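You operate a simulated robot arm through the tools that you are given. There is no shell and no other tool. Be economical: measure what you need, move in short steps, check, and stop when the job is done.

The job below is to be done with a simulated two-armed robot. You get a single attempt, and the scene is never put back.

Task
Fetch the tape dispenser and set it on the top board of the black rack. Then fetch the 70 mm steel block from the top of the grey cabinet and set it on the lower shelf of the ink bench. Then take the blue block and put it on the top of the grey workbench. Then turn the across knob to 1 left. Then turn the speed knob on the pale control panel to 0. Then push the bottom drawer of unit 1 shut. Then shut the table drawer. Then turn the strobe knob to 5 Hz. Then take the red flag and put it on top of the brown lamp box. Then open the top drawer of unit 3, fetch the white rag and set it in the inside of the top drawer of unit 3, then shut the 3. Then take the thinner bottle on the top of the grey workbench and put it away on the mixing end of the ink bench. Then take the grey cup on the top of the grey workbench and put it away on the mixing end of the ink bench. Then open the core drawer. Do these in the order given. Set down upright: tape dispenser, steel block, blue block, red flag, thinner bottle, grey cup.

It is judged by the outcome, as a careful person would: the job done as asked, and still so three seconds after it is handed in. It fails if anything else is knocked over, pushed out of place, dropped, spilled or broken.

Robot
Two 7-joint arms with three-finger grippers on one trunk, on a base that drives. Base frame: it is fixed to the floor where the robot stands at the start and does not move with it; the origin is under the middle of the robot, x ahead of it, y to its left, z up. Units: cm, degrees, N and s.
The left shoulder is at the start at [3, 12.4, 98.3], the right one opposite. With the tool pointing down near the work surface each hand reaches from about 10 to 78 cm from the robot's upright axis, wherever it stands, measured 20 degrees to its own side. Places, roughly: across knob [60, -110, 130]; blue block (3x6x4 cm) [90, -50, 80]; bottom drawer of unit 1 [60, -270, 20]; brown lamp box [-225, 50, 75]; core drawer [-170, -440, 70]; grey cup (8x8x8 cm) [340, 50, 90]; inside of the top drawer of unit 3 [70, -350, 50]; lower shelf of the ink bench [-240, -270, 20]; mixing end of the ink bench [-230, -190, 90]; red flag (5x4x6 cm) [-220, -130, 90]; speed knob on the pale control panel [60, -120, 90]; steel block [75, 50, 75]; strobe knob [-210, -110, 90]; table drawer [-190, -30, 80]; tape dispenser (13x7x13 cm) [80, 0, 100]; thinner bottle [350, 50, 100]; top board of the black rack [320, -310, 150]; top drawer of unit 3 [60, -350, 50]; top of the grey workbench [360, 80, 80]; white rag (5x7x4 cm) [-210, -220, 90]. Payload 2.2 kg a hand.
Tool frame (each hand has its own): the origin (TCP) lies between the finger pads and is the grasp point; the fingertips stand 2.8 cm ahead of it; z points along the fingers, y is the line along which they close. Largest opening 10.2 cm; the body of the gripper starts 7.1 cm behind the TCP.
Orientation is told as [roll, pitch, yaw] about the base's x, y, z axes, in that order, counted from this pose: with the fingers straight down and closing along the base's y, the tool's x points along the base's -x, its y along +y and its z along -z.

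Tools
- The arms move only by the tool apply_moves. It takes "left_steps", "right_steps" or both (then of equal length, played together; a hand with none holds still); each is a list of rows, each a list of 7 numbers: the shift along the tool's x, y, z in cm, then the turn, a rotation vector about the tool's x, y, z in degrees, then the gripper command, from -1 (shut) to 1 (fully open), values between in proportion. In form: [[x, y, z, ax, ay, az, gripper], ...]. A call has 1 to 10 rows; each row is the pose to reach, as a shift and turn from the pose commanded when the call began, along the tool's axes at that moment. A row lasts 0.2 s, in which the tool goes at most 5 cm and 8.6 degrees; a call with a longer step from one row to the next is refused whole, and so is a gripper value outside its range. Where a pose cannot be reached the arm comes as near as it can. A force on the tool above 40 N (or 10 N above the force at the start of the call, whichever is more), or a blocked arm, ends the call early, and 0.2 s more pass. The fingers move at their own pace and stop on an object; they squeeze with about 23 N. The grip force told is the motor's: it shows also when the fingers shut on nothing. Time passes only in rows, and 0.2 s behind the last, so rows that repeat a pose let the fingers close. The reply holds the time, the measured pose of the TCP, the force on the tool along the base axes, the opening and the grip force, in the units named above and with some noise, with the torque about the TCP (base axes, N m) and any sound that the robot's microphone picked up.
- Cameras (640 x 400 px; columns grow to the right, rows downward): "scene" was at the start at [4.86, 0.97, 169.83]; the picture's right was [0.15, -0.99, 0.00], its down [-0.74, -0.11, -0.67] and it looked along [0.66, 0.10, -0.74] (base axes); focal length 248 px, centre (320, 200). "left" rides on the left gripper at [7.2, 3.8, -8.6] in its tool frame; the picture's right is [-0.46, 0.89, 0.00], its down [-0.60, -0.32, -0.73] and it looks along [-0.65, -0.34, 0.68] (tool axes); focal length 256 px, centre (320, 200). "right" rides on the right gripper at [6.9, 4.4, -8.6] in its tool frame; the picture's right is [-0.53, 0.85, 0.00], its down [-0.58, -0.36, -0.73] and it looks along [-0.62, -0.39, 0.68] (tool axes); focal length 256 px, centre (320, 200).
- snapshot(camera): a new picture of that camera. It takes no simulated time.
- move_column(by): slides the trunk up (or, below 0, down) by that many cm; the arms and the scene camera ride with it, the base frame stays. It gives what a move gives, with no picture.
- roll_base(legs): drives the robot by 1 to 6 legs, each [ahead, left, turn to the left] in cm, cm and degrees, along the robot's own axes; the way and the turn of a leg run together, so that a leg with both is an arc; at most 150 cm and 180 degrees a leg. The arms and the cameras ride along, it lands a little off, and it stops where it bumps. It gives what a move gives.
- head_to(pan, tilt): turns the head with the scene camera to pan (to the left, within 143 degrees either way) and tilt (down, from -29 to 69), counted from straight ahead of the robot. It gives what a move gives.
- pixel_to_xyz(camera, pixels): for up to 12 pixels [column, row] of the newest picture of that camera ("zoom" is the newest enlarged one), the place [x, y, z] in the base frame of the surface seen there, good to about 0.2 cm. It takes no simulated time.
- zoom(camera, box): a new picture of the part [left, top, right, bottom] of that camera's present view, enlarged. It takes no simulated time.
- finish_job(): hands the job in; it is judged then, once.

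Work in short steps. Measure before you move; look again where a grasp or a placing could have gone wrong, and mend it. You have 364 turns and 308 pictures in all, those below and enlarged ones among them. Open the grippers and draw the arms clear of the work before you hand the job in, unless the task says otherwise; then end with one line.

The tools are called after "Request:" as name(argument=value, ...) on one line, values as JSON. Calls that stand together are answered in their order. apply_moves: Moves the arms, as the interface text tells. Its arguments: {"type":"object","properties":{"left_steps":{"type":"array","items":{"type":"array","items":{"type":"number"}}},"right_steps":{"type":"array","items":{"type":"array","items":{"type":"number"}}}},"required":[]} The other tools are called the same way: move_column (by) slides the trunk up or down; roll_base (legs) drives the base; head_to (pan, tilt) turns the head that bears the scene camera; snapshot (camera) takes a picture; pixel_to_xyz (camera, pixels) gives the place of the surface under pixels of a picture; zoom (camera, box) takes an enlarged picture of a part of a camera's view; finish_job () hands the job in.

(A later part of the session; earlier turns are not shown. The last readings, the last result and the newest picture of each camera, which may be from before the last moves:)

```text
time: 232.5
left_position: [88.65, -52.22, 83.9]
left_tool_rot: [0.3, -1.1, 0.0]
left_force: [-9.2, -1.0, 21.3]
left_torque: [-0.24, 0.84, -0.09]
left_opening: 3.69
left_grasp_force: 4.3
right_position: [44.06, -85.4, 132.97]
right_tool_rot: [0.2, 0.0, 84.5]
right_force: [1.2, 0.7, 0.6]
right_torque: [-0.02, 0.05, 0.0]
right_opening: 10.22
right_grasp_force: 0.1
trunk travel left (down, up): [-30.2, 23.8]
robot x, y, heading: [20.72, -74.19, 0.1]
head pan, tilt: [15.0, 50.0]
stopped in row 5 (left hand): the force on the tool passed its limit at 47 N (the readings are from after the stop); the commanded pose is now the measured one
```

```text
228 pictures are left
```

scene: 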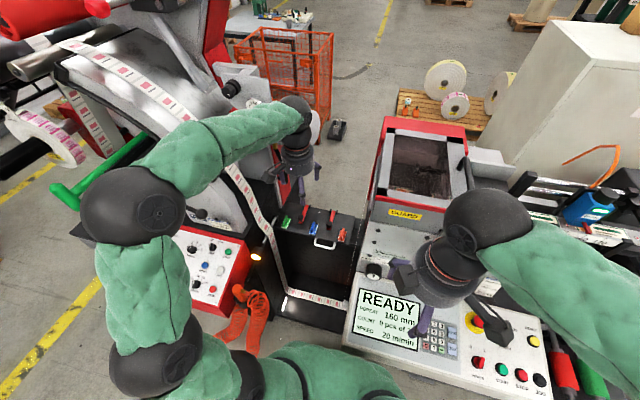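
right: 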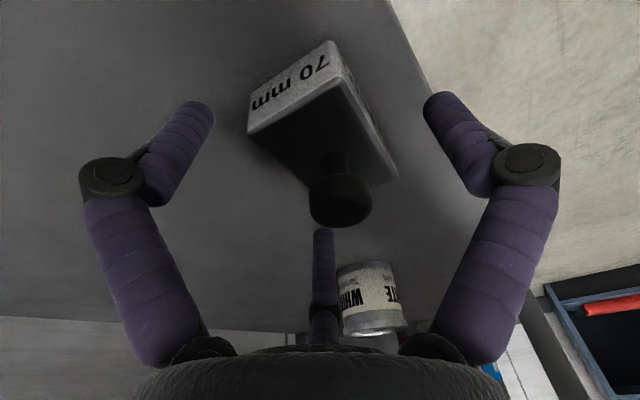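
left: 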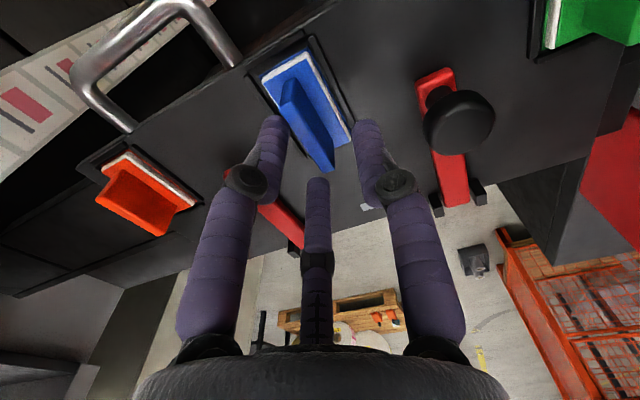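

A front finger caught the fin's top. I raise 2 cm, open to 5 cm and descend again.

Request:
apply_moves(left_steps=[[0, 0, -2, 0, 0, 0, -0.4], [0.6, 0, -2, 0, 1.1, 0, 0], [0.6, 0, -2, 0, 1.1, 0, 0], [0.6, 0, 0, 0, 1.1, 0, 0], [0.6, 0, 1.2, 0, 1.1, 0, 0], [0.6, 0, 2.4, 0, 1.1, 0, 0]])

Request:
snapshot(camera="left")

```text
time: 233.9
left_position: [87.91, -52.25, 81.11]
left_tool_rot: [0.2, 0.2, 0.1]
left_force: [-0.1, 1.0, -0.5]
left_torque: [0.02, 0.03, 0.03]
left_opening: 5.09
left_grasp_force: 0.0
right_position: [44.28, -85.24, 132.91]
right_tool_rot: [0.1, 0.0, 84.5]
right_force: [-0.6, 0.0, -0.4]
right_torque: [0.01, -0.03, 0.02]
right_opening: 10.2
right_grasp_force: 0.2
trunk travel left (down, up): [-30.2, 23.8]
robot x, y, heading: [20.75, -74.48, 0.0]
head pan, tilt: [15.0, 50.0]
```

```text
227 pictures are left
```

left: 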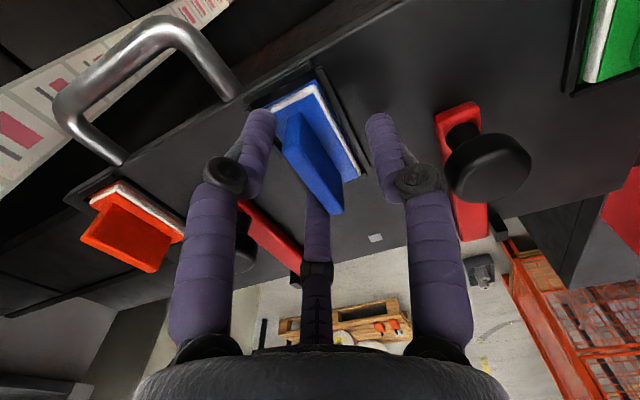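

Now the fin is between the fingers at z 81.1. I close.

Request:
apply_moves(left_steps=[[0, 0, 0, 0, 0, 0, -0.4], [0, 0, 0, 0, 0, 0, -0.8], [0, 0, 0, 0, 0, 0, -1], [0, 0, 0, 0, 0, 0, -1], [0, 0, 0, 0, 0, 0, -1]])

Request:
snapshot(camera="left")

```text
time: 235.1
left_position: [87.87, -52.41, 81.16]
left_tool_rot: [0.2, 0.3, 0.0]
left_force: [1.1, -18.8, -2.3]
left_torque: [-0.65, -0.03, 0.01]
left_opening: 1.48
left_grasp_force: 23.4
right_position: [44.18, -85.63, 133.02]
right_tool_rot: [0.1, -0.1, 84.4]
right_force: [0.2, 0.0, 0.6]
right_torque: [0.02, -0.01, 0.0]
right_opening: 10.19
right_grasp_force: 0.0
trunk travel left (down, up): [-30.2, 23.8]
robot x, y, heading: [21.18, -74.76, 0.2]
head pan, tilt: [15.0, 50.0]
```

```text
226 pictures are left
```

left: 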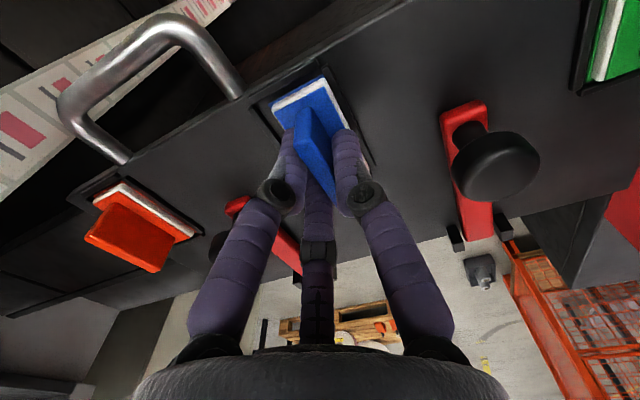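

Gripped (1.48 cm). I relieve the side force (−0.25 cm in y) and lift.

Request:
apply_moves(left_steps=[[0, -0.25, 0, 0, 0, 0, -1], [0, -0.25, -0.7, 0, 0, 0, -1], [0, -0.25, -1.7, 0, 0, 0, -1], [0, -0.25, -4, 0, 0, 0, -1], [0, -0.25, -8, 0, 0, 0, -1], [0, -0.25, -12, 0, 0, 0, -1]])

Request:
snapshot(camera="left")

```text
time: 236.5
left_position: [87.97, -52.48, 93.18]
left_tool_rot: [0.1, 0.3, 0.0]
left_force: [-0.2, 0.2, -0.7]
left_torque: [0.03, -0.03, -0.02]
left_opening: 1.45
left_grasp_force: 22.7
right_position: [44.02, -85.4, 133.0]
right_tool_rot: [0.1, 0.1, 84.5]
right_force: [0.0, 0.1, 0.6]
right_torque: [-0.02, -0.03, -0.02]
right_opening: 10.2
right_grasp_force: 0.1
trunk travel left (down, up): [-30.2, 23.8]
robot x, y, heading: [21.15, -74.67, 0.1]
head pan, tilt: [15.0, 50.0]
```

```text
225 pictures are left
```

left: 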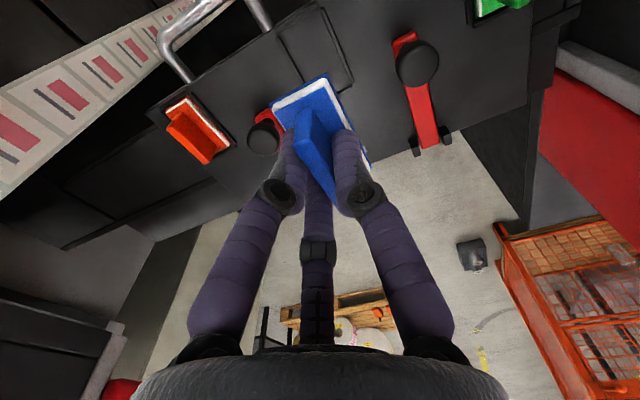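

I raise and retract with the block, then back away and drive round to the workbench side.

Request:
apply_moves(left_steps=[[0, 0, -4.8, 0, 0, 0, -1], [0, 0, -9.6, 0, 0, 0, -1], [0, 0, -14.4, 0, 0, 0, -1], [2, 0, -18.6, 0, 0, 0, -1], [5, 0, -22, 0, 0, 0, -1], [9, 0, -24, 0, 0, 0, -1], [13, 0, -26, 0, 0, 0, -1], [17, 0, -28, 0, 0, 0, -1], [21, 0, -30, 0, 0, 0, -1], [25.5, 0, -31, 0, 0, 0, -1]])

Request:
roll_base(legs=[[-56, 0, 0], [0, 150, 0], [0, 38, 0], [150, 0, 0], [45, 0, 0]])

Request:
head_to(pan=-10, tilt=30)

Request:
snapshot(camera="scene")

```text
time: 238.7
left_position: [62.34, -52.47, 124.09]
left_tool_rot: [0.2, 0.2, -0.1]
left_force: [-1.2, 0.3, -0.8]
left_torque: [0.02, -0.05, 0.01]
left_opening: 1.49
left_grasp_force: 22.4
right_position: [44.0, -85.34, 132.97]
right_tool_rot: [0.1, 0.0, 84.5]
right_force: [-0.9, 0.6, 0.6]
right_torque: [-0.03, -0.05, 0.04]
right_opening: 10.16
right_grasp_force: 0.0
trunk travel left (down, up): [-30.2, 23.8]
robot x, y, heading: [21.1, -74.61, 0.2]
head pan, tilt: [15.0, 50.0]
```

```text
time: 260.5
left_position: [205.37, 133.95, 124.03]
left_tool_rot: [0.3, 0.3, -1.2]
left_force: [0.1, -0.2, -0.1]
left_torque: [0.01, 0.05, 0.01]
left_opening: 1.47
left_grasp_force: 22.7
right_position: [186.36, 101.52, 132.97]
right_tool_rot: [0.1, 0.0, 83.3]
right_force: [0.3, -0.2, -0.3]
right_torque: [0.0, 0.05, 0.0]
right_opening: 10.21
right_grasp_force: 0.2
trunk travel left (down, up): [-30.2, 23.8]
robot x, y, heading: [163.13, 112.64, -0.9]
head pan, tilt: [15.0, 50.0]
```

```text
time: 261.4
left_position: [205.39, 133.86, 124.08]
left_tool_rot: [0.2, 0.2, -1.2]
left_force: [0.7, 0.3, -0.1]
left_torque: [0.02, 0.02, 0.0]
left_opening: 1.48
left_grasp_force: 22.9
right_position: [186.31, 101.52, 132.91]
right_tool_rot: [0.1, 0.0, 83.2]
right_force: [-0.1, -0.5, -0.1]
right_torque: [0.0, -0.04, -0.02]
right_opening: 10.16
right_grasp_force: 0.1
trunk travel left (down, up): [-30.2, 23.8]
robot x, y, heading: [163.29, 113.06, -1.1]
head pan, tilt: [-10.0, 30.0]
```

```text
224 pictures are left
```

scene: 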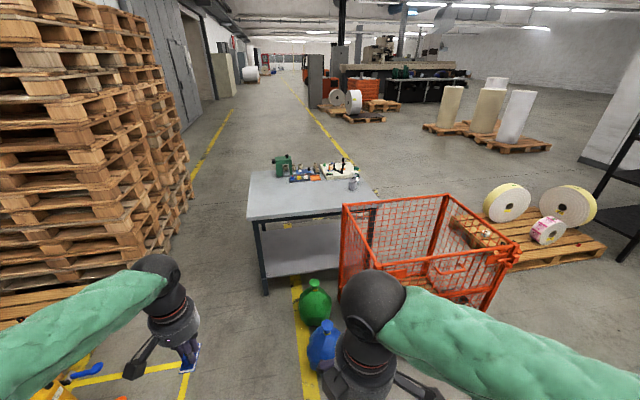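

The workbench is ahead at (300,200). I measure its front edge, clear spots and the jugs.

Request:
pixel_to_xyz(camera="scene", pixels=[[250, 215], [340, 210], [280, 205], [300, 195], [350, 190], [270, 185], [316, 320], [325, 345], [290, 330], [345, 250], [75, 300], [190, 330]])

Request:
zoom(camera="scene", box=[230, 140, 400, 240])

```text
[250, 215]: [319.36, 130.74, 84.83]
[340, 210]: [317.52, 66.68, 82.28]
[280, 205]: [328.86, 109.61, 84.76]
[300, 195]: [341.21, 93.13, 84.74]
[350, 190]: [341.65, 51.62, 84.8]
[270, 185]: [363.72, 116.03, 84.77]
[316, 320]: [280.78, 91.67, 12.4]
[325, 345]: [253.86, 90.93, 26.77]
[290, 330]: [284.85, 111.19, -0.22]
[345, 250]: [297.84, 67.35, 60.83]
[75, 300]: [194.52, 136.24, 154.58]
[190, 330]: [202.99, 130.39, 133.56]
```

```text
3.76 times, centred on (315, 190) of scene
```

zoom: 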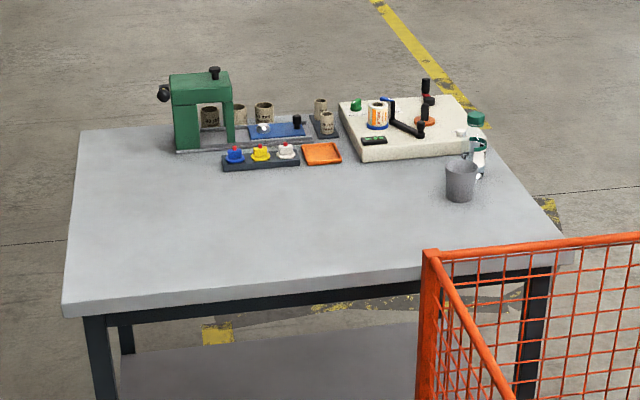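

Table top z 84.8, front edge x≈319, free area around (332,112). I check the pallets on the left side for arm clearance.

Request:
pixel_to_xyz(camera="scene", pixels=[[185, 215], [120, 250], [160, 150], [70, 270], [60, 390], [110, 200], [30, 300], [90, 370]])

```text
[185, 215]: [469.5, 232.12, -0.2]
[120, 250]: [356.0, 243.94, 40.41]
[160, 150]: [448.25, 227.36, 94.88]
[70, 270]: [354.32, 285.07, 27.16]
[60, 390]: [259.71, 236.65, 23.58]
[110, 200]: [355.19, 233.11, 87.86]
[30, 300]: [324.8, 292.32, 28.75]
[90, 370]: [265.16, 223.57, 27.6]
```

Pallets are beyond y 225, so y=130 is safe. I drive to about (262,130) and turn slightly right.

Request:
roll_base(legs=[[0, 18, 1], [97, 0, 0], [0, 0, -12]])

Request:
head_to(pan=0, tilt=45)

Request:
snapshot(camera="scene")

Request:
snapshot(camera="left")

```text
time: 268.3
left_position: [305.36, 143.75, 124.08]
left_tool_rot: [0.2, 0.2, -11.9]
left_force: [-0.4, 0.2, -0.3]
left_torque: [0.0, -0.01, -0.02]
left_opening: 1.46
left_grasp_force: 23.2
right_position: [280.74, 115.44, 133.05]
right_tool_rot: [0.1, 0.0, 72.5]
right_force: [-0.1, 0.7, -0.1]
right_torque: [0.0, 0.02, -0.02]
right_opening: 10.19
right_grasp_force: 0.1
trunk travel left (down, up): [-30.2, 23.8]
robot x, y, heading: [259.95, 130.72, -12.0]
head pan, tilt: [-10.0, 30.0]
```

```text
time: 269.1
left_position: [305.42, 143.79, 124.1]
left_tool_rot: [0.3, 0.2, -11.8]
left_force: [0.3, 0.4, -0.1]
left_torque: [-0.02, -0.01, 0.0]
left_opening: 1.45
left_grasp_force: 22.8
right_position: [280.73, 115.49, 132.92]
right_tool_rot: [0.1, 0.0, 72.6]
right_force: [0.0, 0.8, -0.7]
right_torque: [0.03, 0.03, -0.02]
right_opening: 10.2
right_grasp_force: 0.0
trunk travel left (down, up): [-30.2, 23.8]
robot x, y, heading: [260.23, 130.68, -12.0]
head pan, tilt: [0.0, 45.0]
```

```text
222 pictures are left
```

scene: 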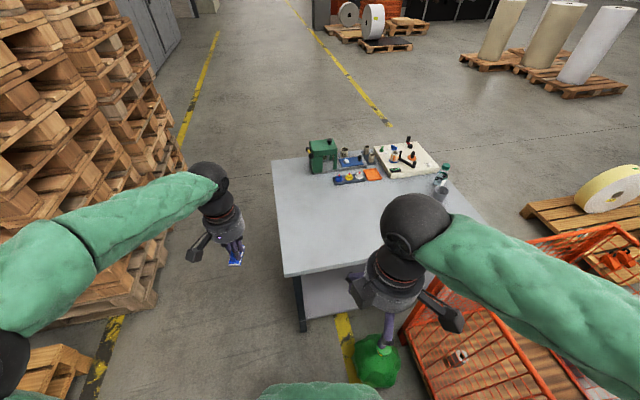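

```text
221 pictures are left
```

left: 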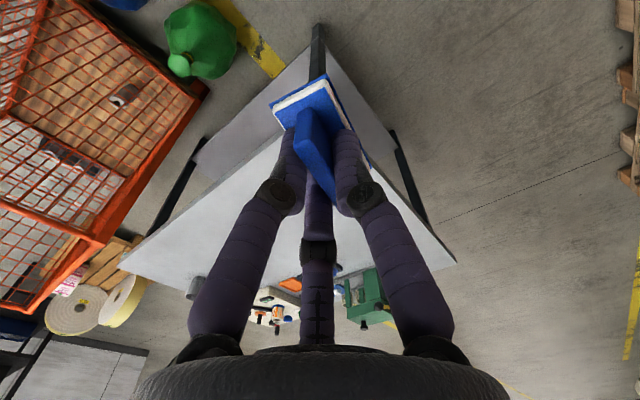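

I move the left hand over the free table area at (334,117), shifting the right hand aside.

Request:
apply_moves(left_steps=[[-3.4, -2, 2.4, 0, 0, 0, -1], [-6.7, -4.1, 4.8, 0, 0, 0, -1], [-10.1, -6.1, 7.2, 0, 0, 0, -1], [-13.4, -8.2, 9.6, 0, 0, 0, -1], [-16.8, -10.2, 12, 0, 0, 0, -1], [-20.2, -12.3, 14.4, 0, 0, 0, -1], [-23.5, -14.3, 16.8, 0, 0, 0, -1], [-26.9, -16.4, 19.2, 0, 0, 0, -1], [-30.2, -18.4, 21.6, 0, 0, 0, -1], [-33.6, -20.5, 24, 0, 0, 0, -1]], right_steps=[[2, 0, 0, 0, 0, 0, 1], [4, 0, 0, 0, 0, 0, 1], [6, 0, 0, 0, 0, 0, 1], [8, 0, 0, 0, 0, 0, 1], [10, 0, 0, 0, 0, 0, 1], [12, 0, 0, 0, 0, 0, 1], [12, 0, 0, 0, 0, 0, 1], [12, 0, 0, 0, 0, 0, 1], [12, 0, 0, 0, 0, 0, 1], [12, 0, 0, 0, 0, 0, 1]])

Request:
snapshot(camera="left")

Request:
zoom(camera="scene", box=[260, 120, 480, 290])

```text
time: 271.3
left_position: [332.88, 117.31, 100.23]
left_tool_rot: [0.2, -0.3, -11.7]
left_force: [2.9, 0.2, 5.3]
left_torque: [-0.02, 0.31, 0.0]
left_opening: 1.43
left_grasp_force: 23.0
left hand out of reach, approached as far as the arm can: row 10
right_position: [277.37, 103.71, 132.9]
right_tool_rot: [0.3, -0.1, 72.5]
right_force: [0.6, -0.6, -1.1]
right_torque: [0.08, 0.1, -0.02]
right_opening: 10.18
right_grasp_force: 0.0
trunk travel left (down, up): [-30.2, 23.8]
robot x, y, heading: [260.07, 131.11, -11.9]
head pan, tilt: [0.0, 45.0]
```

```text
220 pictures are left
```

left: 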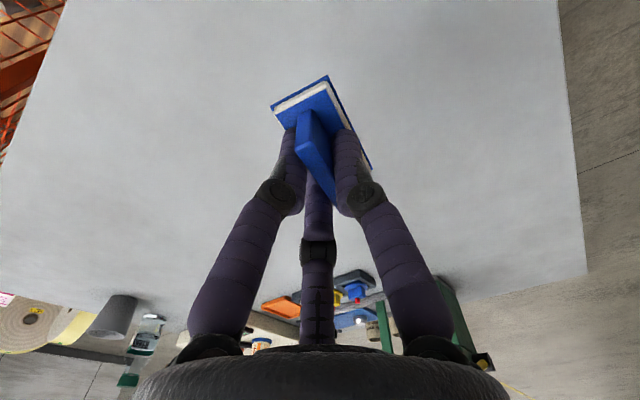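

```text
2.35 times, centred on (370, 205) of scene
```

zoom: 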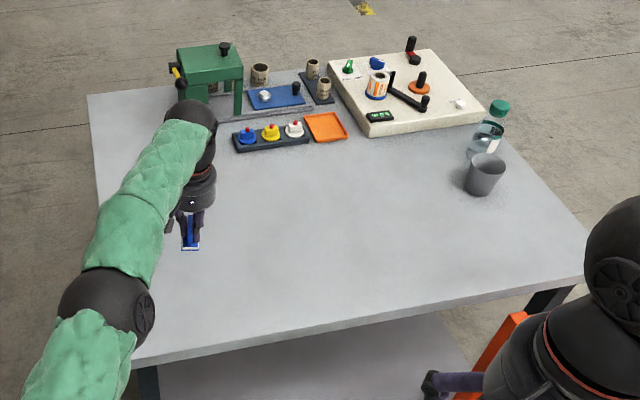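

I lower toward the table, drawing 2 cm back to stay in reach.

Request:
apply_moves(left_steps=[[2, 0, 3, 0, 0, 0, -1], [2, 0, 6, 0, 0, 0, -1], [2, 0, 9, 0, 0, 0, -1], [2, 0, 9, 0, 0, 0, -1]])

Request:
snapshot(camera="left")

Request:
zoom(camera="scene", box=[260, 160, 400, 290])

```text
time: 272.3
left_position: [330.38, 117.75, 90.76]
left_tool_rot: [0.2, 0.2, -11.9]
left_force: [0.4, 0.8, -0.4]
left_torque: [-0.01, 0.01, 0.04]
left_opening: 1.47
left_grasp_force: 22.3
right_position: [277.33, 104.01, 133.03]
right_tool_rot: [0.1, -0.1, 72.6]
right_force: [0.1, 0.0, -0.3]
right_torque: [0.02, 0.01, -0.02]
right_opening: 10.2
right_grasp_force: 0.1
trunk travel left (down, up): [-30.2, 23.8]
robot x, y, heading: [259.97, 130.49, -11.8]
head pan, tilt: [0.0, 45.0]
```

```text
218 pictures are left
```

left: 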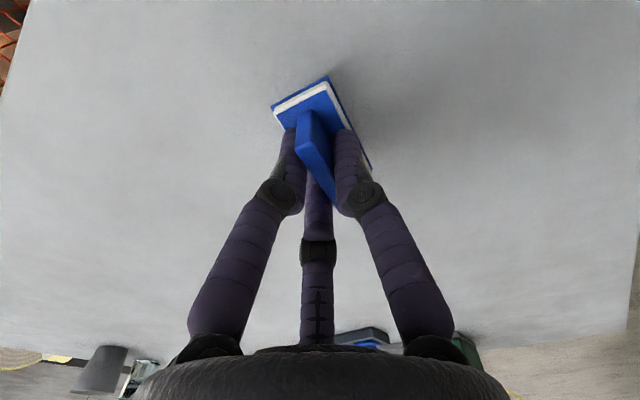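

```text
3.08 times, centred on (330, 225) of scene
```

zoom: 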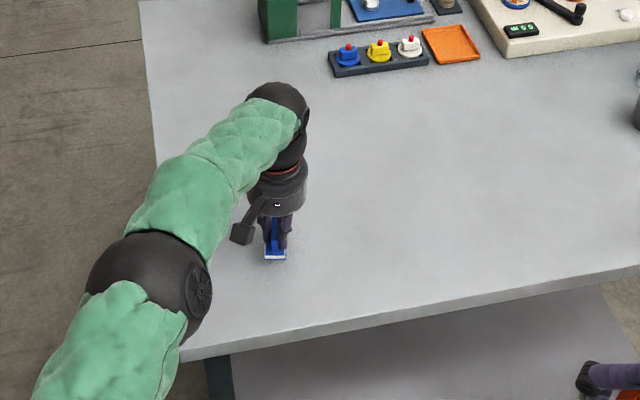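

I lower the last ~2 cm in small steps to contact.

Request:
apply_moves(left_steps=[[0, 0, 0.8, 0, 0, 0, -1], [0, 0, 1.4, 0, 0, 0, -1], [0, 0, 1.8, 0, 0, 0, -1], [0, 0, 2.1, 0, 0, 0, -1]])

```text
time: 273.3
left_position: [330.43, 117.97, 88.74]
left_tool_rot: [0.2, 0.2, -12.0]
left_force: [0.7, 0.8, -0.3]
left_torque: [-0.07, 0.0, -0.01]
left_opening: 1.47
left_grasp_force: 23.0
right_position: [277.11, 104.04, 132.96]
right_tool_rot: [0.0, 0.0, 72.6]
right_force: [-0.4, -0.4, -0.1]
right_torque: [0.03, 0.01, 0.02]
right_opening: 10.19
right_grasp_force: 0.1
trunk travel left (down, up): [-30.2, 23.8]
robot x, y, heading: [260.29, 130.66, -11.9]
head pan, tilt: [0.0, 45.0]
```

Request:
apply_moves(left_steps=[[0, 0, 0.3, 0, 0, 0, -1], [0, 0, 0.6, 0, 0, 0, -1], [0, 0, 0.9, 0, 0, 0, -1]])

Request:
zoom(camera="scene", box=[290, 190, 350, 260])

```text
time: 274.1
left_position: [330.37, 118.01, 88.46]
left_tool_rot: [0.1, -0.3, -11.9]
left_force: [-4.5, -2.8, 26.9]
left_torque: [0.17, 0.69, 0.07]
left_opening: 1.49
left_grasp_force: 23.2
right_position: [276.86, 104.09, 133.06]
right_tool_rot: [0.0, 0.0, 72.6]
right_force: [0.1, 0.3, 0.0]
right_torque: [-0.01, 0.02, -0.02]
right_opening: 10.23
right_grasp_force: 0.1
trunk travel left (down, up): [-30.2, 23.8]
robot x, y, heading: [259.95, 131.01, -11.8]
head pan, tilt: [0.0, 45.0]
```

```text
5.71 times, centred on (320, 225) of scene
```

zoom: 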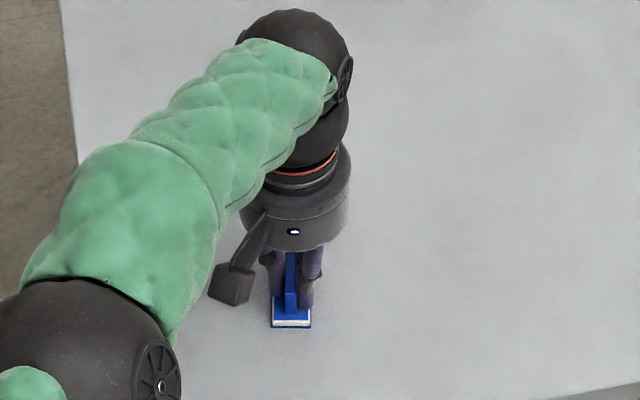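

Contact (27 N). I raise 0.3, open gradually, and lift off.

Request:
apply_moves(left_steps=[[0, 0, -0.4, 0, 0, 0, -1], [0, 0, -0.4, 0, 0, 0, -0.5], [0, 0, -0.4, 0, 0, 0, 0.1], [0, 0, -0.4, 0, 0, 0, 0.1], [0, 0, -4, 0, 0, 0, 0.1], [0, 0, -8, 0, 0, 0, 0.5], [0, 0, -12, 0, 0, 0, 1], [0, 0, -16, 0, 0, 0, 1]])

Request:
snapshot(camera="left")

```text
time: 275.9
left_position: [330.14, 118.02, 103.77]
left_tool_rot: [0.2, 0.4, -11.9]
left_force: [0.0, -0.1, 0.6]
left_torque: [0.01, -0.04, -0.02]
left_opening: 10.22
left_grasp_force: 0.0
right_position: [277.19, 103.91, 132.93]
right_tool_rot: [0.1, 0.0, 72.6]
right_force: [-0.5, -1.2, 0.6]
right_torque: [0.02, 0.01, 0.01]
right_opening: 10.23
right_grasp_force: 0.1
trunk travel left (down, up): [-30.2, 23.8]
robot x, y, heading: [260.49, 131.08, -12.1]
head pan, tilt: [0.0, 45.0]
```

```text
215 pictures are left
```

left: 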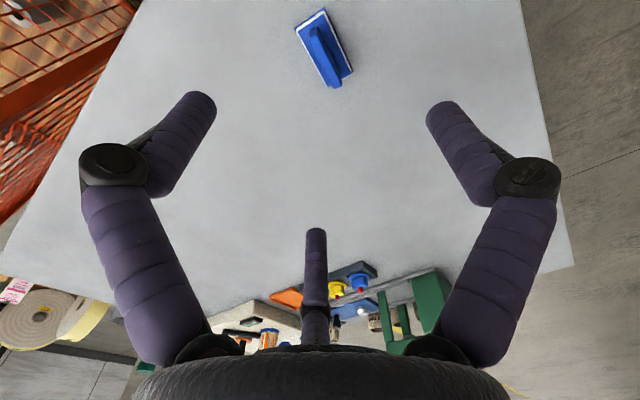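

Blue block stands on the table. I retract the left hand and drive back around to the front of machine 2.

Request:
apply_moves(left_steps=[[3, 2, -3, 0, 0, 0, 1], [6, 4, -6, 0, 0, 0, 1], [9, 6, -9, 0, 0, 0, 1], [12, 8, -12, 0, 0, 0, 1], [15, 10, -15, 0, 0, 0, 1], [18, 12, -18, 0, 0, 0, 1], [21, 14, -21, 0, 0, 0, 1], [24, 16, -22, 0, 0, 0, 1], [28, 17, -22, 0, 0, 0, 1]])

Request:
roll_base(legs=[[0, 0, 12], [-97, 0, 0], [0, -16, 0], [-150, 0, 0], [-48, 0, 0]])

Request:
roll_base(legs=[[0, -150, 0], [0, -75, 0]])

Request:
head_to(pan=0, tilt=30)

Request:
snapshot(camera="scene")

```text
time: 277.9
left_position: [306.41, 140.47, 126.1]
left_tool_rot: [0.2, 0.1, -11.9]
left_force: [-0.2, 0.4, -0.7]
left_torque: [0.02, -0.02, -0.01]
left_opening: 10.2
left_grasp_force: 0.1
right_position: [276.83, 104.12, 133.03]
right_tool_rot: [0.0, 0.0, 72.6]
right_force: [0.2, 0.3, 0.5]
right_torque: [-0.02, -0.01, 0.03]
right_opening: 10.19
right_grasp_force: 0.0
trunk travel left (down, up): [-30.2, 23.8]
robot x, y, heading: [260.32, 130.55, -11.8]
head pan, tilt: [0.0, 45.0]
```

```text
time: 294.4
left_position: [6.08, 136.23, 125.9]
left_tool_rot: [0.2, 0.1, -2.4]
left_force: [0.0, -0.6, 0.2]
left_torque: [0.01, -0.01, 0.01]
left_opening: 10.18
left_grasp_force: 0.1
right_position: [-16.87, 95.48, 132.96]
right_tool_rot: [0.2, 0.0, 82.1]
right_force: [-0.6, 0.2, 0.3]
right_torque: [-0.02, -0.07, 0.03]
right_opening: 10.2
right_grasp_force: 0.0
trunk travel left (down, up): [-30.2, 23.8]
robot x, y, heading: [-38.34, 118.89, -2.3]
head pan, tilt: [0.0, 45.0]
```

```text
time: 305.5
left_position: [-5.41, -90.62, 125.92]
left_tool_rot: [0.3, 0.1, -2.9]
left_force: [0.1, -0.3, -0.8]
left_torque: [0.01, 0.0, 0.03]
left_opening: 10.18
left_grasp_force: 0.0
right_position: [-28.96, -131.28, 132.91]
right_tool_rot: [0.2, 0.1, 81.5]
right_force: [0.2, 0.1, 0.0]
right_torque: [0.0, -0.01, -0.03]
right_opening: 10.2
right_grasp_force: 0.1
trunk travel left (down, up): [-30.2, 23.8]
robot x, y, heading: [-49.65, -107.25, -2.9]
head pan, tilt: [0.0, 45.0]
```

```text
time: 306.3
left_position: [-5.41, -90.76, 126.01]
left_tool_rot: [0.3, 0.3, -2.9]
left_force: [-0.1, -0.1, -0.3]
left_torque: [0.01, 0.01, -0.03]
left_opening: 10.2
left_grasp_force: 0.0
right_position: [-28.94, -131.18, 132.97]
right_tool_rot: [0.1, 0.0, 81.7]
right_force: [0.2, -0.5, -0.5]
right_torque: [-0.02, -0.02, 0.03]
right_opening: 10.22
right_grasp_force: 0.1
trunk travel left (down, up): [-30.2, 23.8]
robot x, y, heading: [-50.02, -107.43, -2.7]
head pan, tilt: [0.0, 30.0]
```

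```text
214 pictures are left
```

scene: 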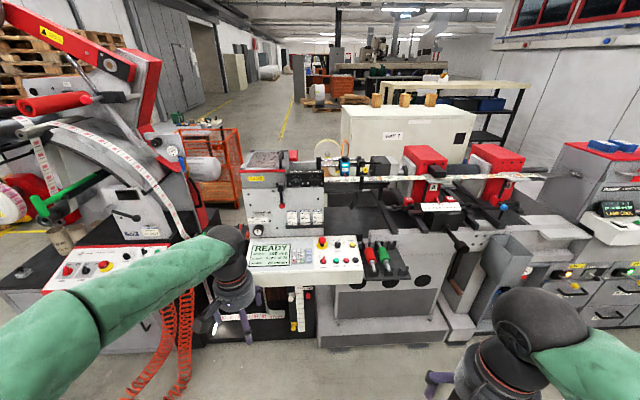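

I zoom on the ALONG/ACROSS knobs (300,177) and the panel (310,250).

Request:
zoom(camera="scene", box=[270, 150, 350, 210])

Request:
pixel_to_xyz(camera="zoom", pixels=[[210, 180], [330, 180], [210, 215], [260, 190]])

Request:
zoom(camera="scene", box=[240, 220, 370, 290])

```text
6.67 times, centred on (310, 180) of scene
```

zoom: 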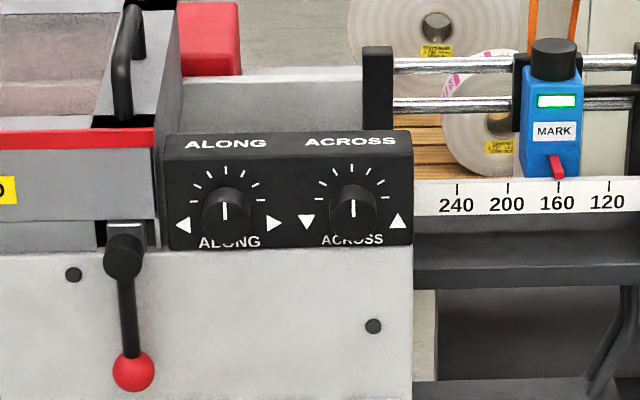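

```text
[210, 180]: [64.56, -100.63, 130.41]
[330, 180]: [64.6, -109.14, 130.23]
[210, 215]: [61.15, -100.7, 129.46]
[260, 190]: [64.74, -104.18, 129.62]
```

```text
4.92 times, centred on (305, 255) of scene
```

zoom: 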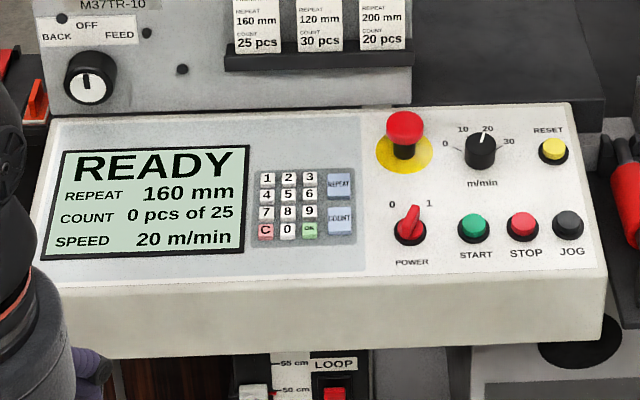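

The ACROSS knob (≈61,−110.7,129.5) faces the robot and points to centre; speed is at 20. I pitch the left hand horizontal and drive so it faces the knob.

Request:
apply_moves(left_steps=[[0, 0, 0, 0, -8.5, 0, 1], [0, 0, 0, 0, -17, 0, 1], [0, 0, 0, 0, -25.5, 0, 1], [0, 0, 0, 0, -34, 0, 1], [0, 0, 0, 0, -42.5, 0, 1], [0, 0, 0, 0, -51, 0, 1], [0, 0, 0, 0, -59.5, 0, 1], [0, 0, 0, 0, -68, 0, 1], [0, 0, 0, 0, -76.5, 0, 1], [0, 0, 0, 0, -85, 0, 1]])

Request:
roll_base(legs=[[0, -23, 2.7], [42, 0, 0]])

Request:
apply_moves(left_steps=[[0, 0, 0, 0, -5, 0, 1], [0, 0, 0, 0, -5, 0, 1]])

Request:
snapshot(camera="left")

Request:
snapshot(camera="scene")

```text
time: 308.5
left_position: [-5.42, -90.67, 125.81]
left_tool_rot: [-5.7, -84.2, 3.4]
left_force: [0.5, -1.8, 2.5]
left_torque: [0.07, 0.11, 0.12]
left_opening: 10.22
left_grasp_force: 0.1
right_position: [-28.79, -131.31, 132.88]
right_tool_rot: [0.2, 0.0, 81.5]
right_force: [0.4, 0.3, -1.0]
right_torque: [0.03, 0.03, -0.03]
right_opening: 10.22
right_grasp_force: 0.1
trunk travel left (down, up): [-30.2, 23.8]
robot x, y, heading: [-49.56, -107.22, -2.8]
head pan, tilt: [0.0, 30.0]
```

```text
time: 312.4
left_position: [35.41, -112.5, 126.06]
left_tool_rot: [2.6, -84.7, -3.1]
left_force: [0.5, -0.9, -0.6]
left_torque: [0.02, 0.02, -0.01]
left_opening: 10.21
left_grasp_force: 0.0
right_position: [13.77, -153.74, 132.96]
right_tool_rot: [0.3, 0.0, 83.8]
right_force: [-0.6, -0.1, 0.9]
right_torque: [-0.03, 0.02, 0.01]
right_opening: 10.2
right_grasp_force: 0.1
trunk travel left (down, up): [-30.2, 23.8]
robot x, y, heading: [-8.09, -130.96, -0.6]
head pan, tilt: [0.0, 30.0]
```

```text
time: 313.0
left_position: [35.27, -113.84, 126.65]
left_tool_rot: [30.0, -89.4, -30.4]
left_force: [-0.8, -0.1, 0.4]
left_torque: [0.02, -0.02, 0.02]
left_opening: 10.23
left_grasp_force: 0.1
left hand out of reach, approached as far as the arm can: row 1, 2
right_position: [13.7, -153.7, 132.93]
right_tool_rot: [0.0, 0.0, 83.7]
right_force: [-0.2, 0.3, 1.3]
right_torque: [-0.01, 0.01, 0.01]
right_opening: 10.21
right_grasp_force: 0.2
trunk travel left (down, up): [-30.2, 23.8]
robot x, y, heading: [-8.3, -130.79, -0.4]
head pan, tilt: [0.0, 30.0]
```

```text
211 pictures are left
```

left: 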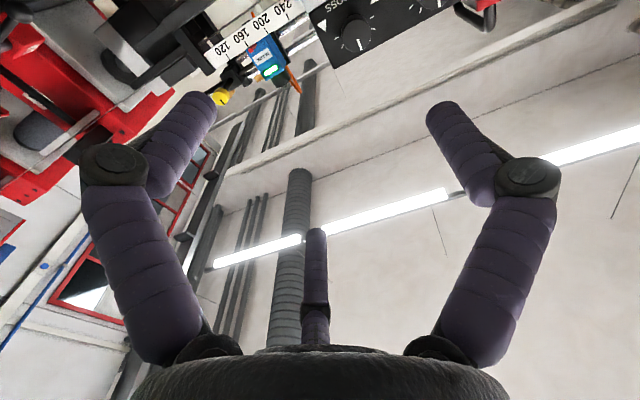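

```text
210 pictures are left
```

scene: 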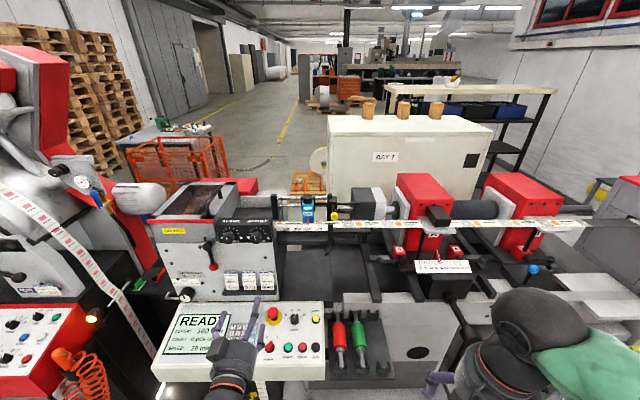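

I zoom at the knobs from here (245,235).

Request:
zoom(camera="scene", box=[212, 210, 284, 255])

Request:
pixel_to_xyz(camera="zoom", pixels=[[448, 235], [445, 250], [425, 250], [475, 240], [445, 200], [400, 270], [180, 240], [500, 270]])

```text
8.89 times, centred on (248, 232) of scene
```

zoom: 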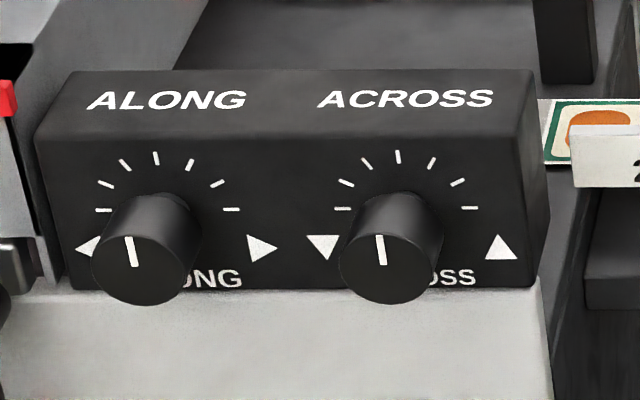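

```text
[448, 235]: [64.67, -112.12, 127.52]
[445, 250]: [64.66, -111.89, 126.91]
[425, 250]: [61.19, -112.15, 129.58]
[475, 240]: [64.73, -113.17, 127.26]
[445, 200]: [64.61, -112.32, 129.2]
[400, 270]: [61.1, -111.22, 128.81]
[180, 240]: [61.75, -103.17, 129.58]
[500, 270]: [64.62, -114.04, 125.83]
```

The scale is 30° per tick with 7 ticks; "1 left" is the first tick left of centre (30° anticlockwise). I bring the left hand in front of the knob, half open.

Request:
apply_moves(left_steps=[[-0.5, 0.7, 4, 0, 0, 0, 0.5], [-1, 1.4, 8, 0, 0, 0, 0], [-1.6, 2.1, 12, 0, 0, 0, 0], [-2.2, 2.8, 16, 0, 0, 0, 0], [-2.2, 2.8, 18, 0, 0, 0, 0]])

Request:
snapshot(camera="left")

Request:
zoom(camera="scene", box=[180, 190, 320, 290])

```text
time: 314.2
left_position: [53.4, -114.0, 130.37]
left_tool_rot: [14.3, -89.0, -13.8]
left_force: [0.6, 0.1, -0.9]
left_torque: [-0.01, -0.03, 0.01]
left_opening: 5.1
left_grasp_force: 0.1
left hand out of reach, approached as far as the arm can: row 1, 2, 3, 4, 5
right_position: [13.72, -153.74, 133.01]
right_tool_rot: [0.0, 0.0, 83.7]
right_force: [0.5, 0.1, -0.1]
right_torque: [-0.01, 0.0, -0.02]
right_opening: 10.2
right_grasp_force: 0.0
trunk travel left (down, up): [-30.2, 23.8]
robot x, y, heading: [-8.01, -130.81, -0.7]
head pan, tilt: [0.0, 30.0]
```

```text
208 pictures are left
```

left: 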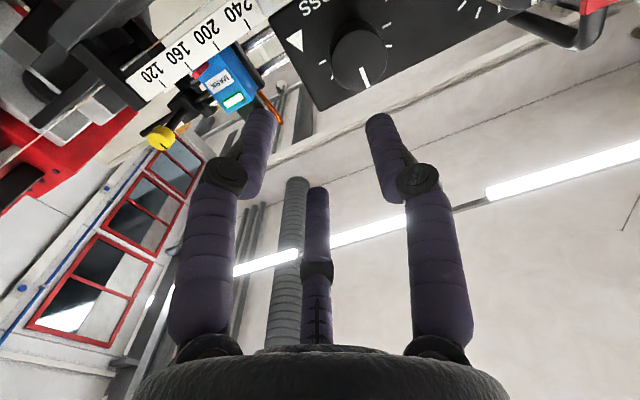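

```text
4.00 times, centred on (250, 240) of scene
```

zoom: 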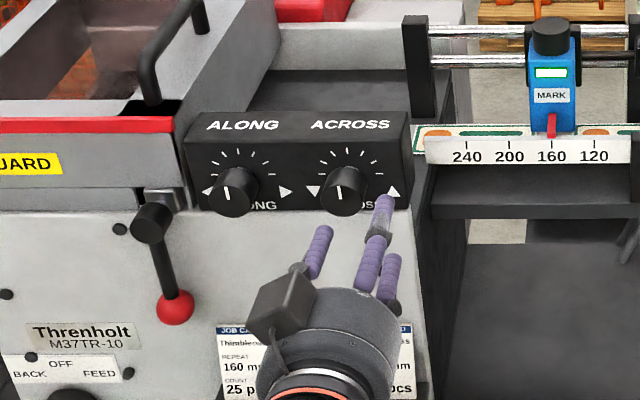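

Orientation is right but y is 3 cm off (joint limit). I shift the base 3 cm left and the column −1.4 cm instead.

Request:
roll_base(legs=[[0, 3.1, 0.5]])

Request:
move_column(by=-1.5)

Request:
snapshot(camera="left")

```text
time: 315.1
left_position: [53.05, -110.12, 130.41]
left_tool_rot: [10.9, -88.9, -9.9]
left_force: [0.0, 1.2, 0.1]
left_torque: [-0.01, -0.01, -0.03]
left_opening: 5.09
left_grasp_force: 0.0
right_position: [13.93, -150.41, 133.06]
right_tool_rot: [0.0, 0.2, 84.3]
right_force: [-1.1, 0.4, 1.2]
right_torque: [-0.07, -0.02, 0.0]
right_opening: 10.22
right_grasp_force: 0.0
trunk travel left (down, up): [-30.2, 23.8]
robot x, y, heading: [-7.75, -127.95, 0.1]
head pan, tilt: [0.0, 30.0]
```

```text
time: 315.7
left_position: [53.14, -110.17, 128.93]
left_tool_rot: [12.9, -88.8, -11.8]
left_force: [0.3, -0.4, -0.4]
left_torque: [-0.02, 0.03, 0.0]
left_opening: 5.11
left_grasp_force: 0.1
right_position: [13.79, -150.43, 131.56]
right_tool_rot: [0.1, 0.0, 84.4]
right_force: [0.2, -0.6, 1.5]
right_torque: [-0.03, 0.01, 0.04]
right_opening: 10.21
right_grasp_force: 0.0
trunk travel left (down, up): [-28.7, 25.3]
robot x, y, heading: [-7.75, -127.91, -0.1]
head pan, tilt: [0.0, 30.0]
```

```text
206 pictures are left
```

left: 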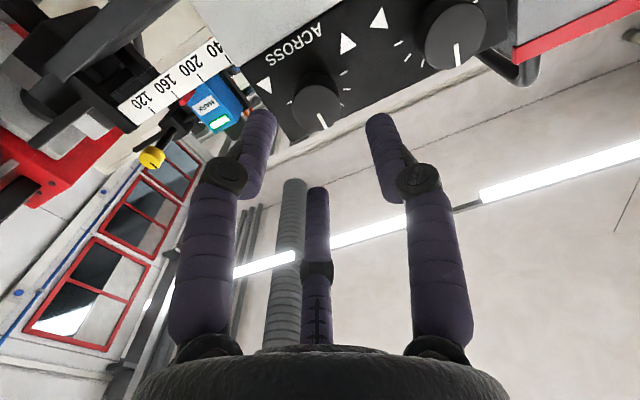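

I nudge 0.9 cm right and move forward 5 cm, then check.

Request:
apply_moves(left_steps=[[0, -0.9, 1, 0, 0, 0, 0], [0, -0.9, 3, 0, 0, 0, 0], [0, -0.9, 5, 0, 0, 0, 0]])

Request:
snapshot(camera="left")

Request:
zoom(camera="scene", box=[200, 200, 320, 280])

```text
time: 316.5
left_position: [58.13, -111.03, 128.79]
left_tool_rot: [13.6, -88.8, -12.5]
left_force: [0.4, -0.6, -0.3]
left_torque: [-0.05, -0.02, 0.01]
left_opening: 5.12
left_grasp_force: 0.0
right_position: [14.03, -150.52, 131.54]
right_tool_rot: [0.2, 0.0, 84.4]
right_force: [0.0, -0.8, -0.2]
right_torque: [-0.03, 0.06, 0.0]
right_opening: 10.2
right_grasp_force: 0.1
trunk travel left (down, up): [-28.7, 25.3]
robot x, y, heading: [-8.3, -127.79, -0.1]
head pan, tilt: [0.0, 30.0]
```

```text
205 pictures are left
```

left: 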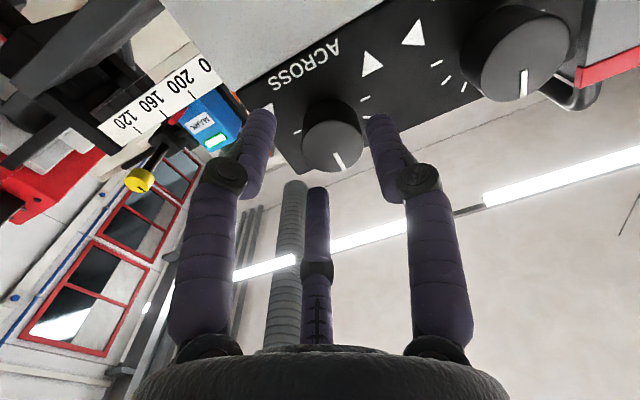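

```text
5.00 times, centred on (260, 240) of scene
```

zoom: 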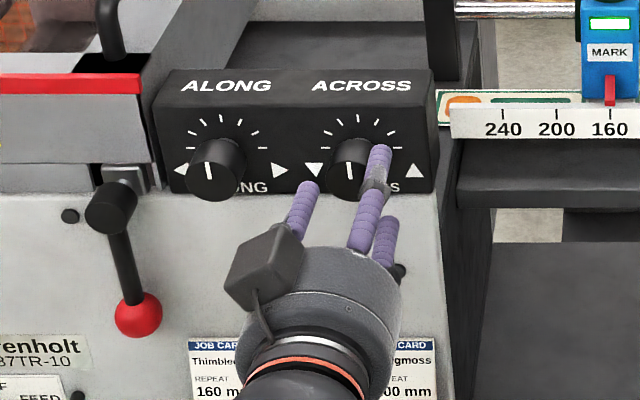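

Knob sits between the fingers. I verify its centre against the TCP axis.

Request:
pixel_to_xyz(camera="left", pixels=[[333, 150], [308, 150], [358, 160], [335, 130], [258, 125], [380, 130], [317, 195], [330, 105]])

```text
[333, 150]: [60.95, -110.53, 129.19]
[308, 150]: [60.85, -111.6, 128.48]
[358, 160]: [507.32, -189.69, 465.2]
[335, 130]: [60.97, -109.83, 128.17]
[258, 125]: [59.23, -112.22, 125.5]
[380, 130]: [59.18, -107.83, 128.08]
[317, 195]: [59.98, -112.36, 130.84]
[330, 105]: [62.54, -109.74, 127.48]
```

Centre ≈(−110.7,129.0). I adjust 0.3 cm, advance 2.8 cm and close on the knob.

Request:
apply_moves(left_steps=[[-0.1, 0.3, 1, 0, 0, 0, 0], [-0.1, 0.3, 2, 0, 0, 0, 0], [-0.1, 0.3, 2.8, 0, 0, 0, 0], [-0.1, 0.3, 2.8, 0, 0, 0, -0.4], [-0.1, 0.3, 2.8, 0, 0, 0, -0.8], [-0.1, 0.3, 2.8, 0, 0, 0, -1], [-0.1, 0.3, 2.8, 0, 0, 0, -1]])

Request:
snapshot(camera="left")

```text
time: 318.1
left_position: [60.92, -110.59, 128.91]
left_tool_rot: [14.2, -88.9, -13.1]
left_force: [2.2, 2.7, 3.3]
left_torque: [0.0, -0.23, -0.38]
left_opening: 3.48
left_grasp_force: 44.9
right_position: [13.85, -150.49, 131.44]
right_tool_rot: [0.1, 0.1, 84.3]
right_force: [-0.6, 0.5, -0.5]
right_torque: [-0.01, 0.0, -0.03]
right_opening: 10.19
right_grasp_force: 0.0
trunk travel left (down, up): [-28.7, 25.3]
robot x, y, heading: [-7.86, -127.85, 0.0]
head pan, tilt: [0.0, 30.0]
```

```text
203 pictures are left
```

left: 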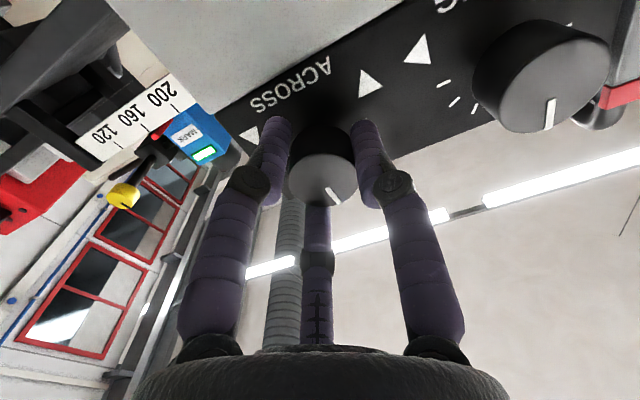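

Gripped (3.48 cm). I turn it 30° anticlockwise (−30° about the tool axis).

Request:
apply_moves(left_steps=[[0, 0, 0, 0, 0, -6, -1], [0, 0, 0, 0, 0, -12, -1], [0, 0, 0, 0, 0, -18, -1], [0, 0, 0, 0, 0, -24, -1], [0, 0, 0, 0, 0, -30, -1], [0, 0, 0, 0, 0, -30, -1]])

Request:
snapshot(camera="left")

Request:
zoom(camera="scene", box=[220, 210, 310, 270])

```text
time: 319.5
left_position: [60.97, -110.67, 129.05]
left_tool_rot: [-87.4, -60.3, 89.2]
left_force: [5.5, 7.1, 8.6]
left_torque: [0.02, -0.91, -0.4]
left_opening: 3.42
left_grasp_force: 45.3
right_position: [13.84, -150.38, 131.49]
right_tool_rot: [0.2, 0.0, 84.5]
right_force: [-0.3, -0.6, -0.1]
right_torque: [-0.01, -0.02, -0.01]
right_opening: 10.2
right_grasp_force: 0.0
trunk travel left (down, up): [-28.7, 25.3]
robot x, y, heading: [-8.02, -127.53, -0.5]
head pan, tilt: [0.0, 30.0]
```

```text
202 pictures are left
```

left: 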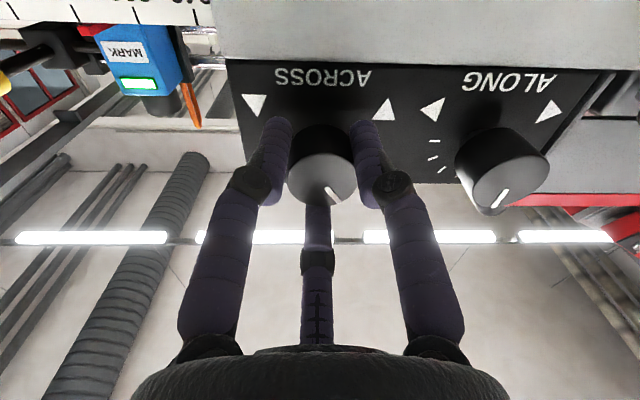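

```text
6.67 times, centred on (265, 240) of scene
```

zoom: 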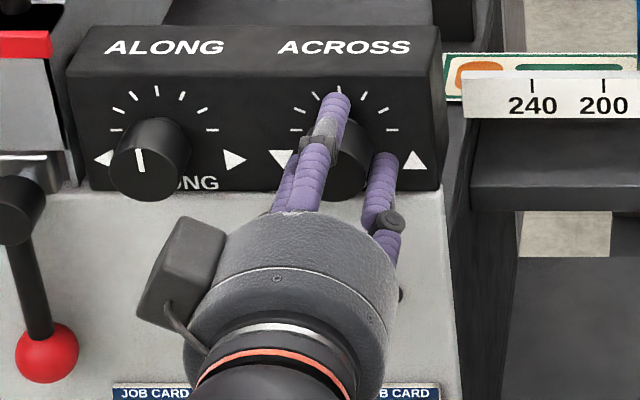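

The pointer kept its place in the hand's view, so it turned along. I open and back out 6 cm to read it.

Request:
apply_moves(left_steps=[[0, 0, 0, 0, 0, 0, -0.5], [0, 0, 0, 0, 0, 0, 0], [0, 0, 0, 0, 0, 0, 0], [0, 0, -3, 0, 0, 0, 0], [0, 0, -7, 0, 0, 0, 0], [0, 0, -11, 0, 0, 0, 0]])

Request:
zoom(camera="scene", box=[220, 200, 300, 260])

Request:
snapshot(camera="left")

```text
time: 320.9
left_position: [49.85, -111.05, 129.15]
left_tool_rot: [-87.8, -60.3, 89.1]
left_force: [0.5, -0.3, -0.9]
left_torque: [0.01, 0.01, -0.04]
left_opening: 5.13
left_grasp_force: 0.1
right_position: [13.77, -150.38, 131.62]
right_tool_rot: [0.0, 0.0, 84.3]
right_force: [-0.1, 0.3, 0.5]
right_torque: [-0.01, -0.06, -0.01]
right_opening: 10.19
right_grasp_force: 0.0
trunk travel left (down, up): [-28.7, 25.3]
robot x, y, heading: [-8.13, -127.35, -0.4]
head pan, tilt: [0.0, 30.0]
```

```text
6.67 times, centred on (260, 230) of scene
```

zoom: 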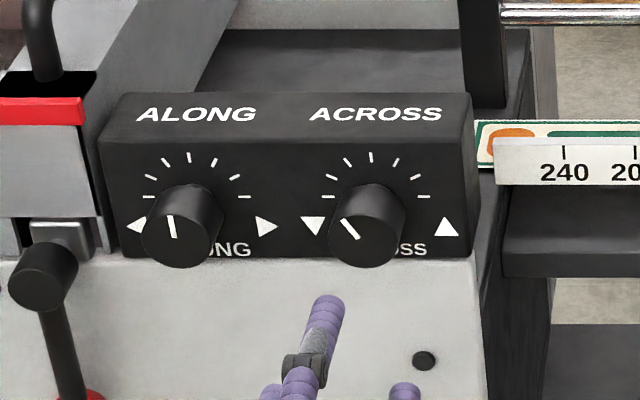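

```text
199 pictures are left
```

left: 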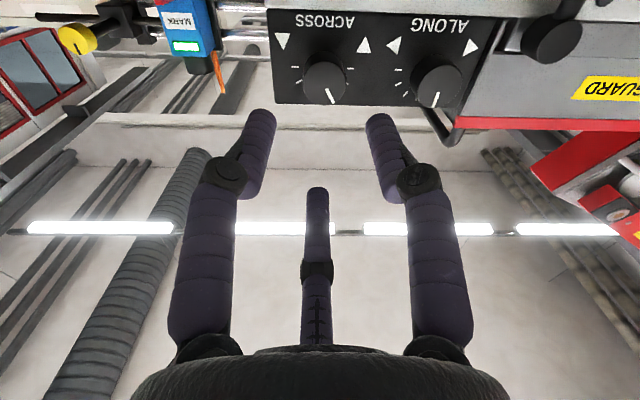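

I zoom the hand camera on the knobs to check against the tick.

Request:
zoom(camera="left", box=[270, 10, 480, 120])

```text
3.05 times, centred on (375, 65) of left
```

zoom: 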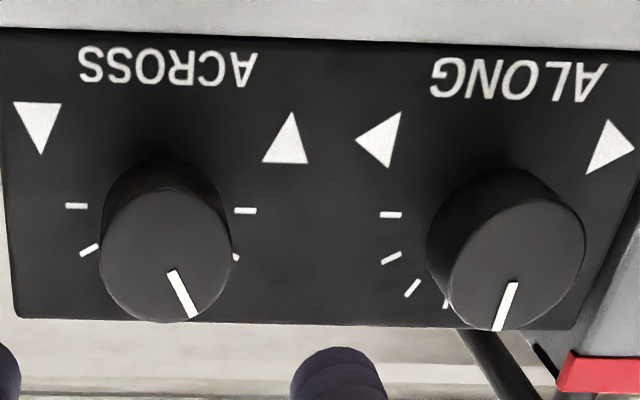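

Request:
pixel_to_xyz(camera="zoom", pixels=[[174, 277], [178, 287], [183, 297], [189, 310], [512, 290], [507, 302], [503, 312], [498, 324], [165, 245], [505, 250]])

```text
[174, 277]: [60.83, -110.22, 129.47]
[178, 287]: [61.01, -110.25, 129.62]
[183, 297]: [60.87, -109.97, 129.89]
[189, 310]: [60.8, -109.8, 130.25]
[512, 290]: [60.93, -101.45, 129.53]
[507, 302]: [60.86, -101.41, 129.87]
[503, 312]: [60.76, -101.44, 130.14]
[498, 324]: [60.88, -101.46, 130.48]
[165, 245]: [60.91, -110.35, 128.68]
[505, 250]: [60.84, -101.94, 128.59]
```

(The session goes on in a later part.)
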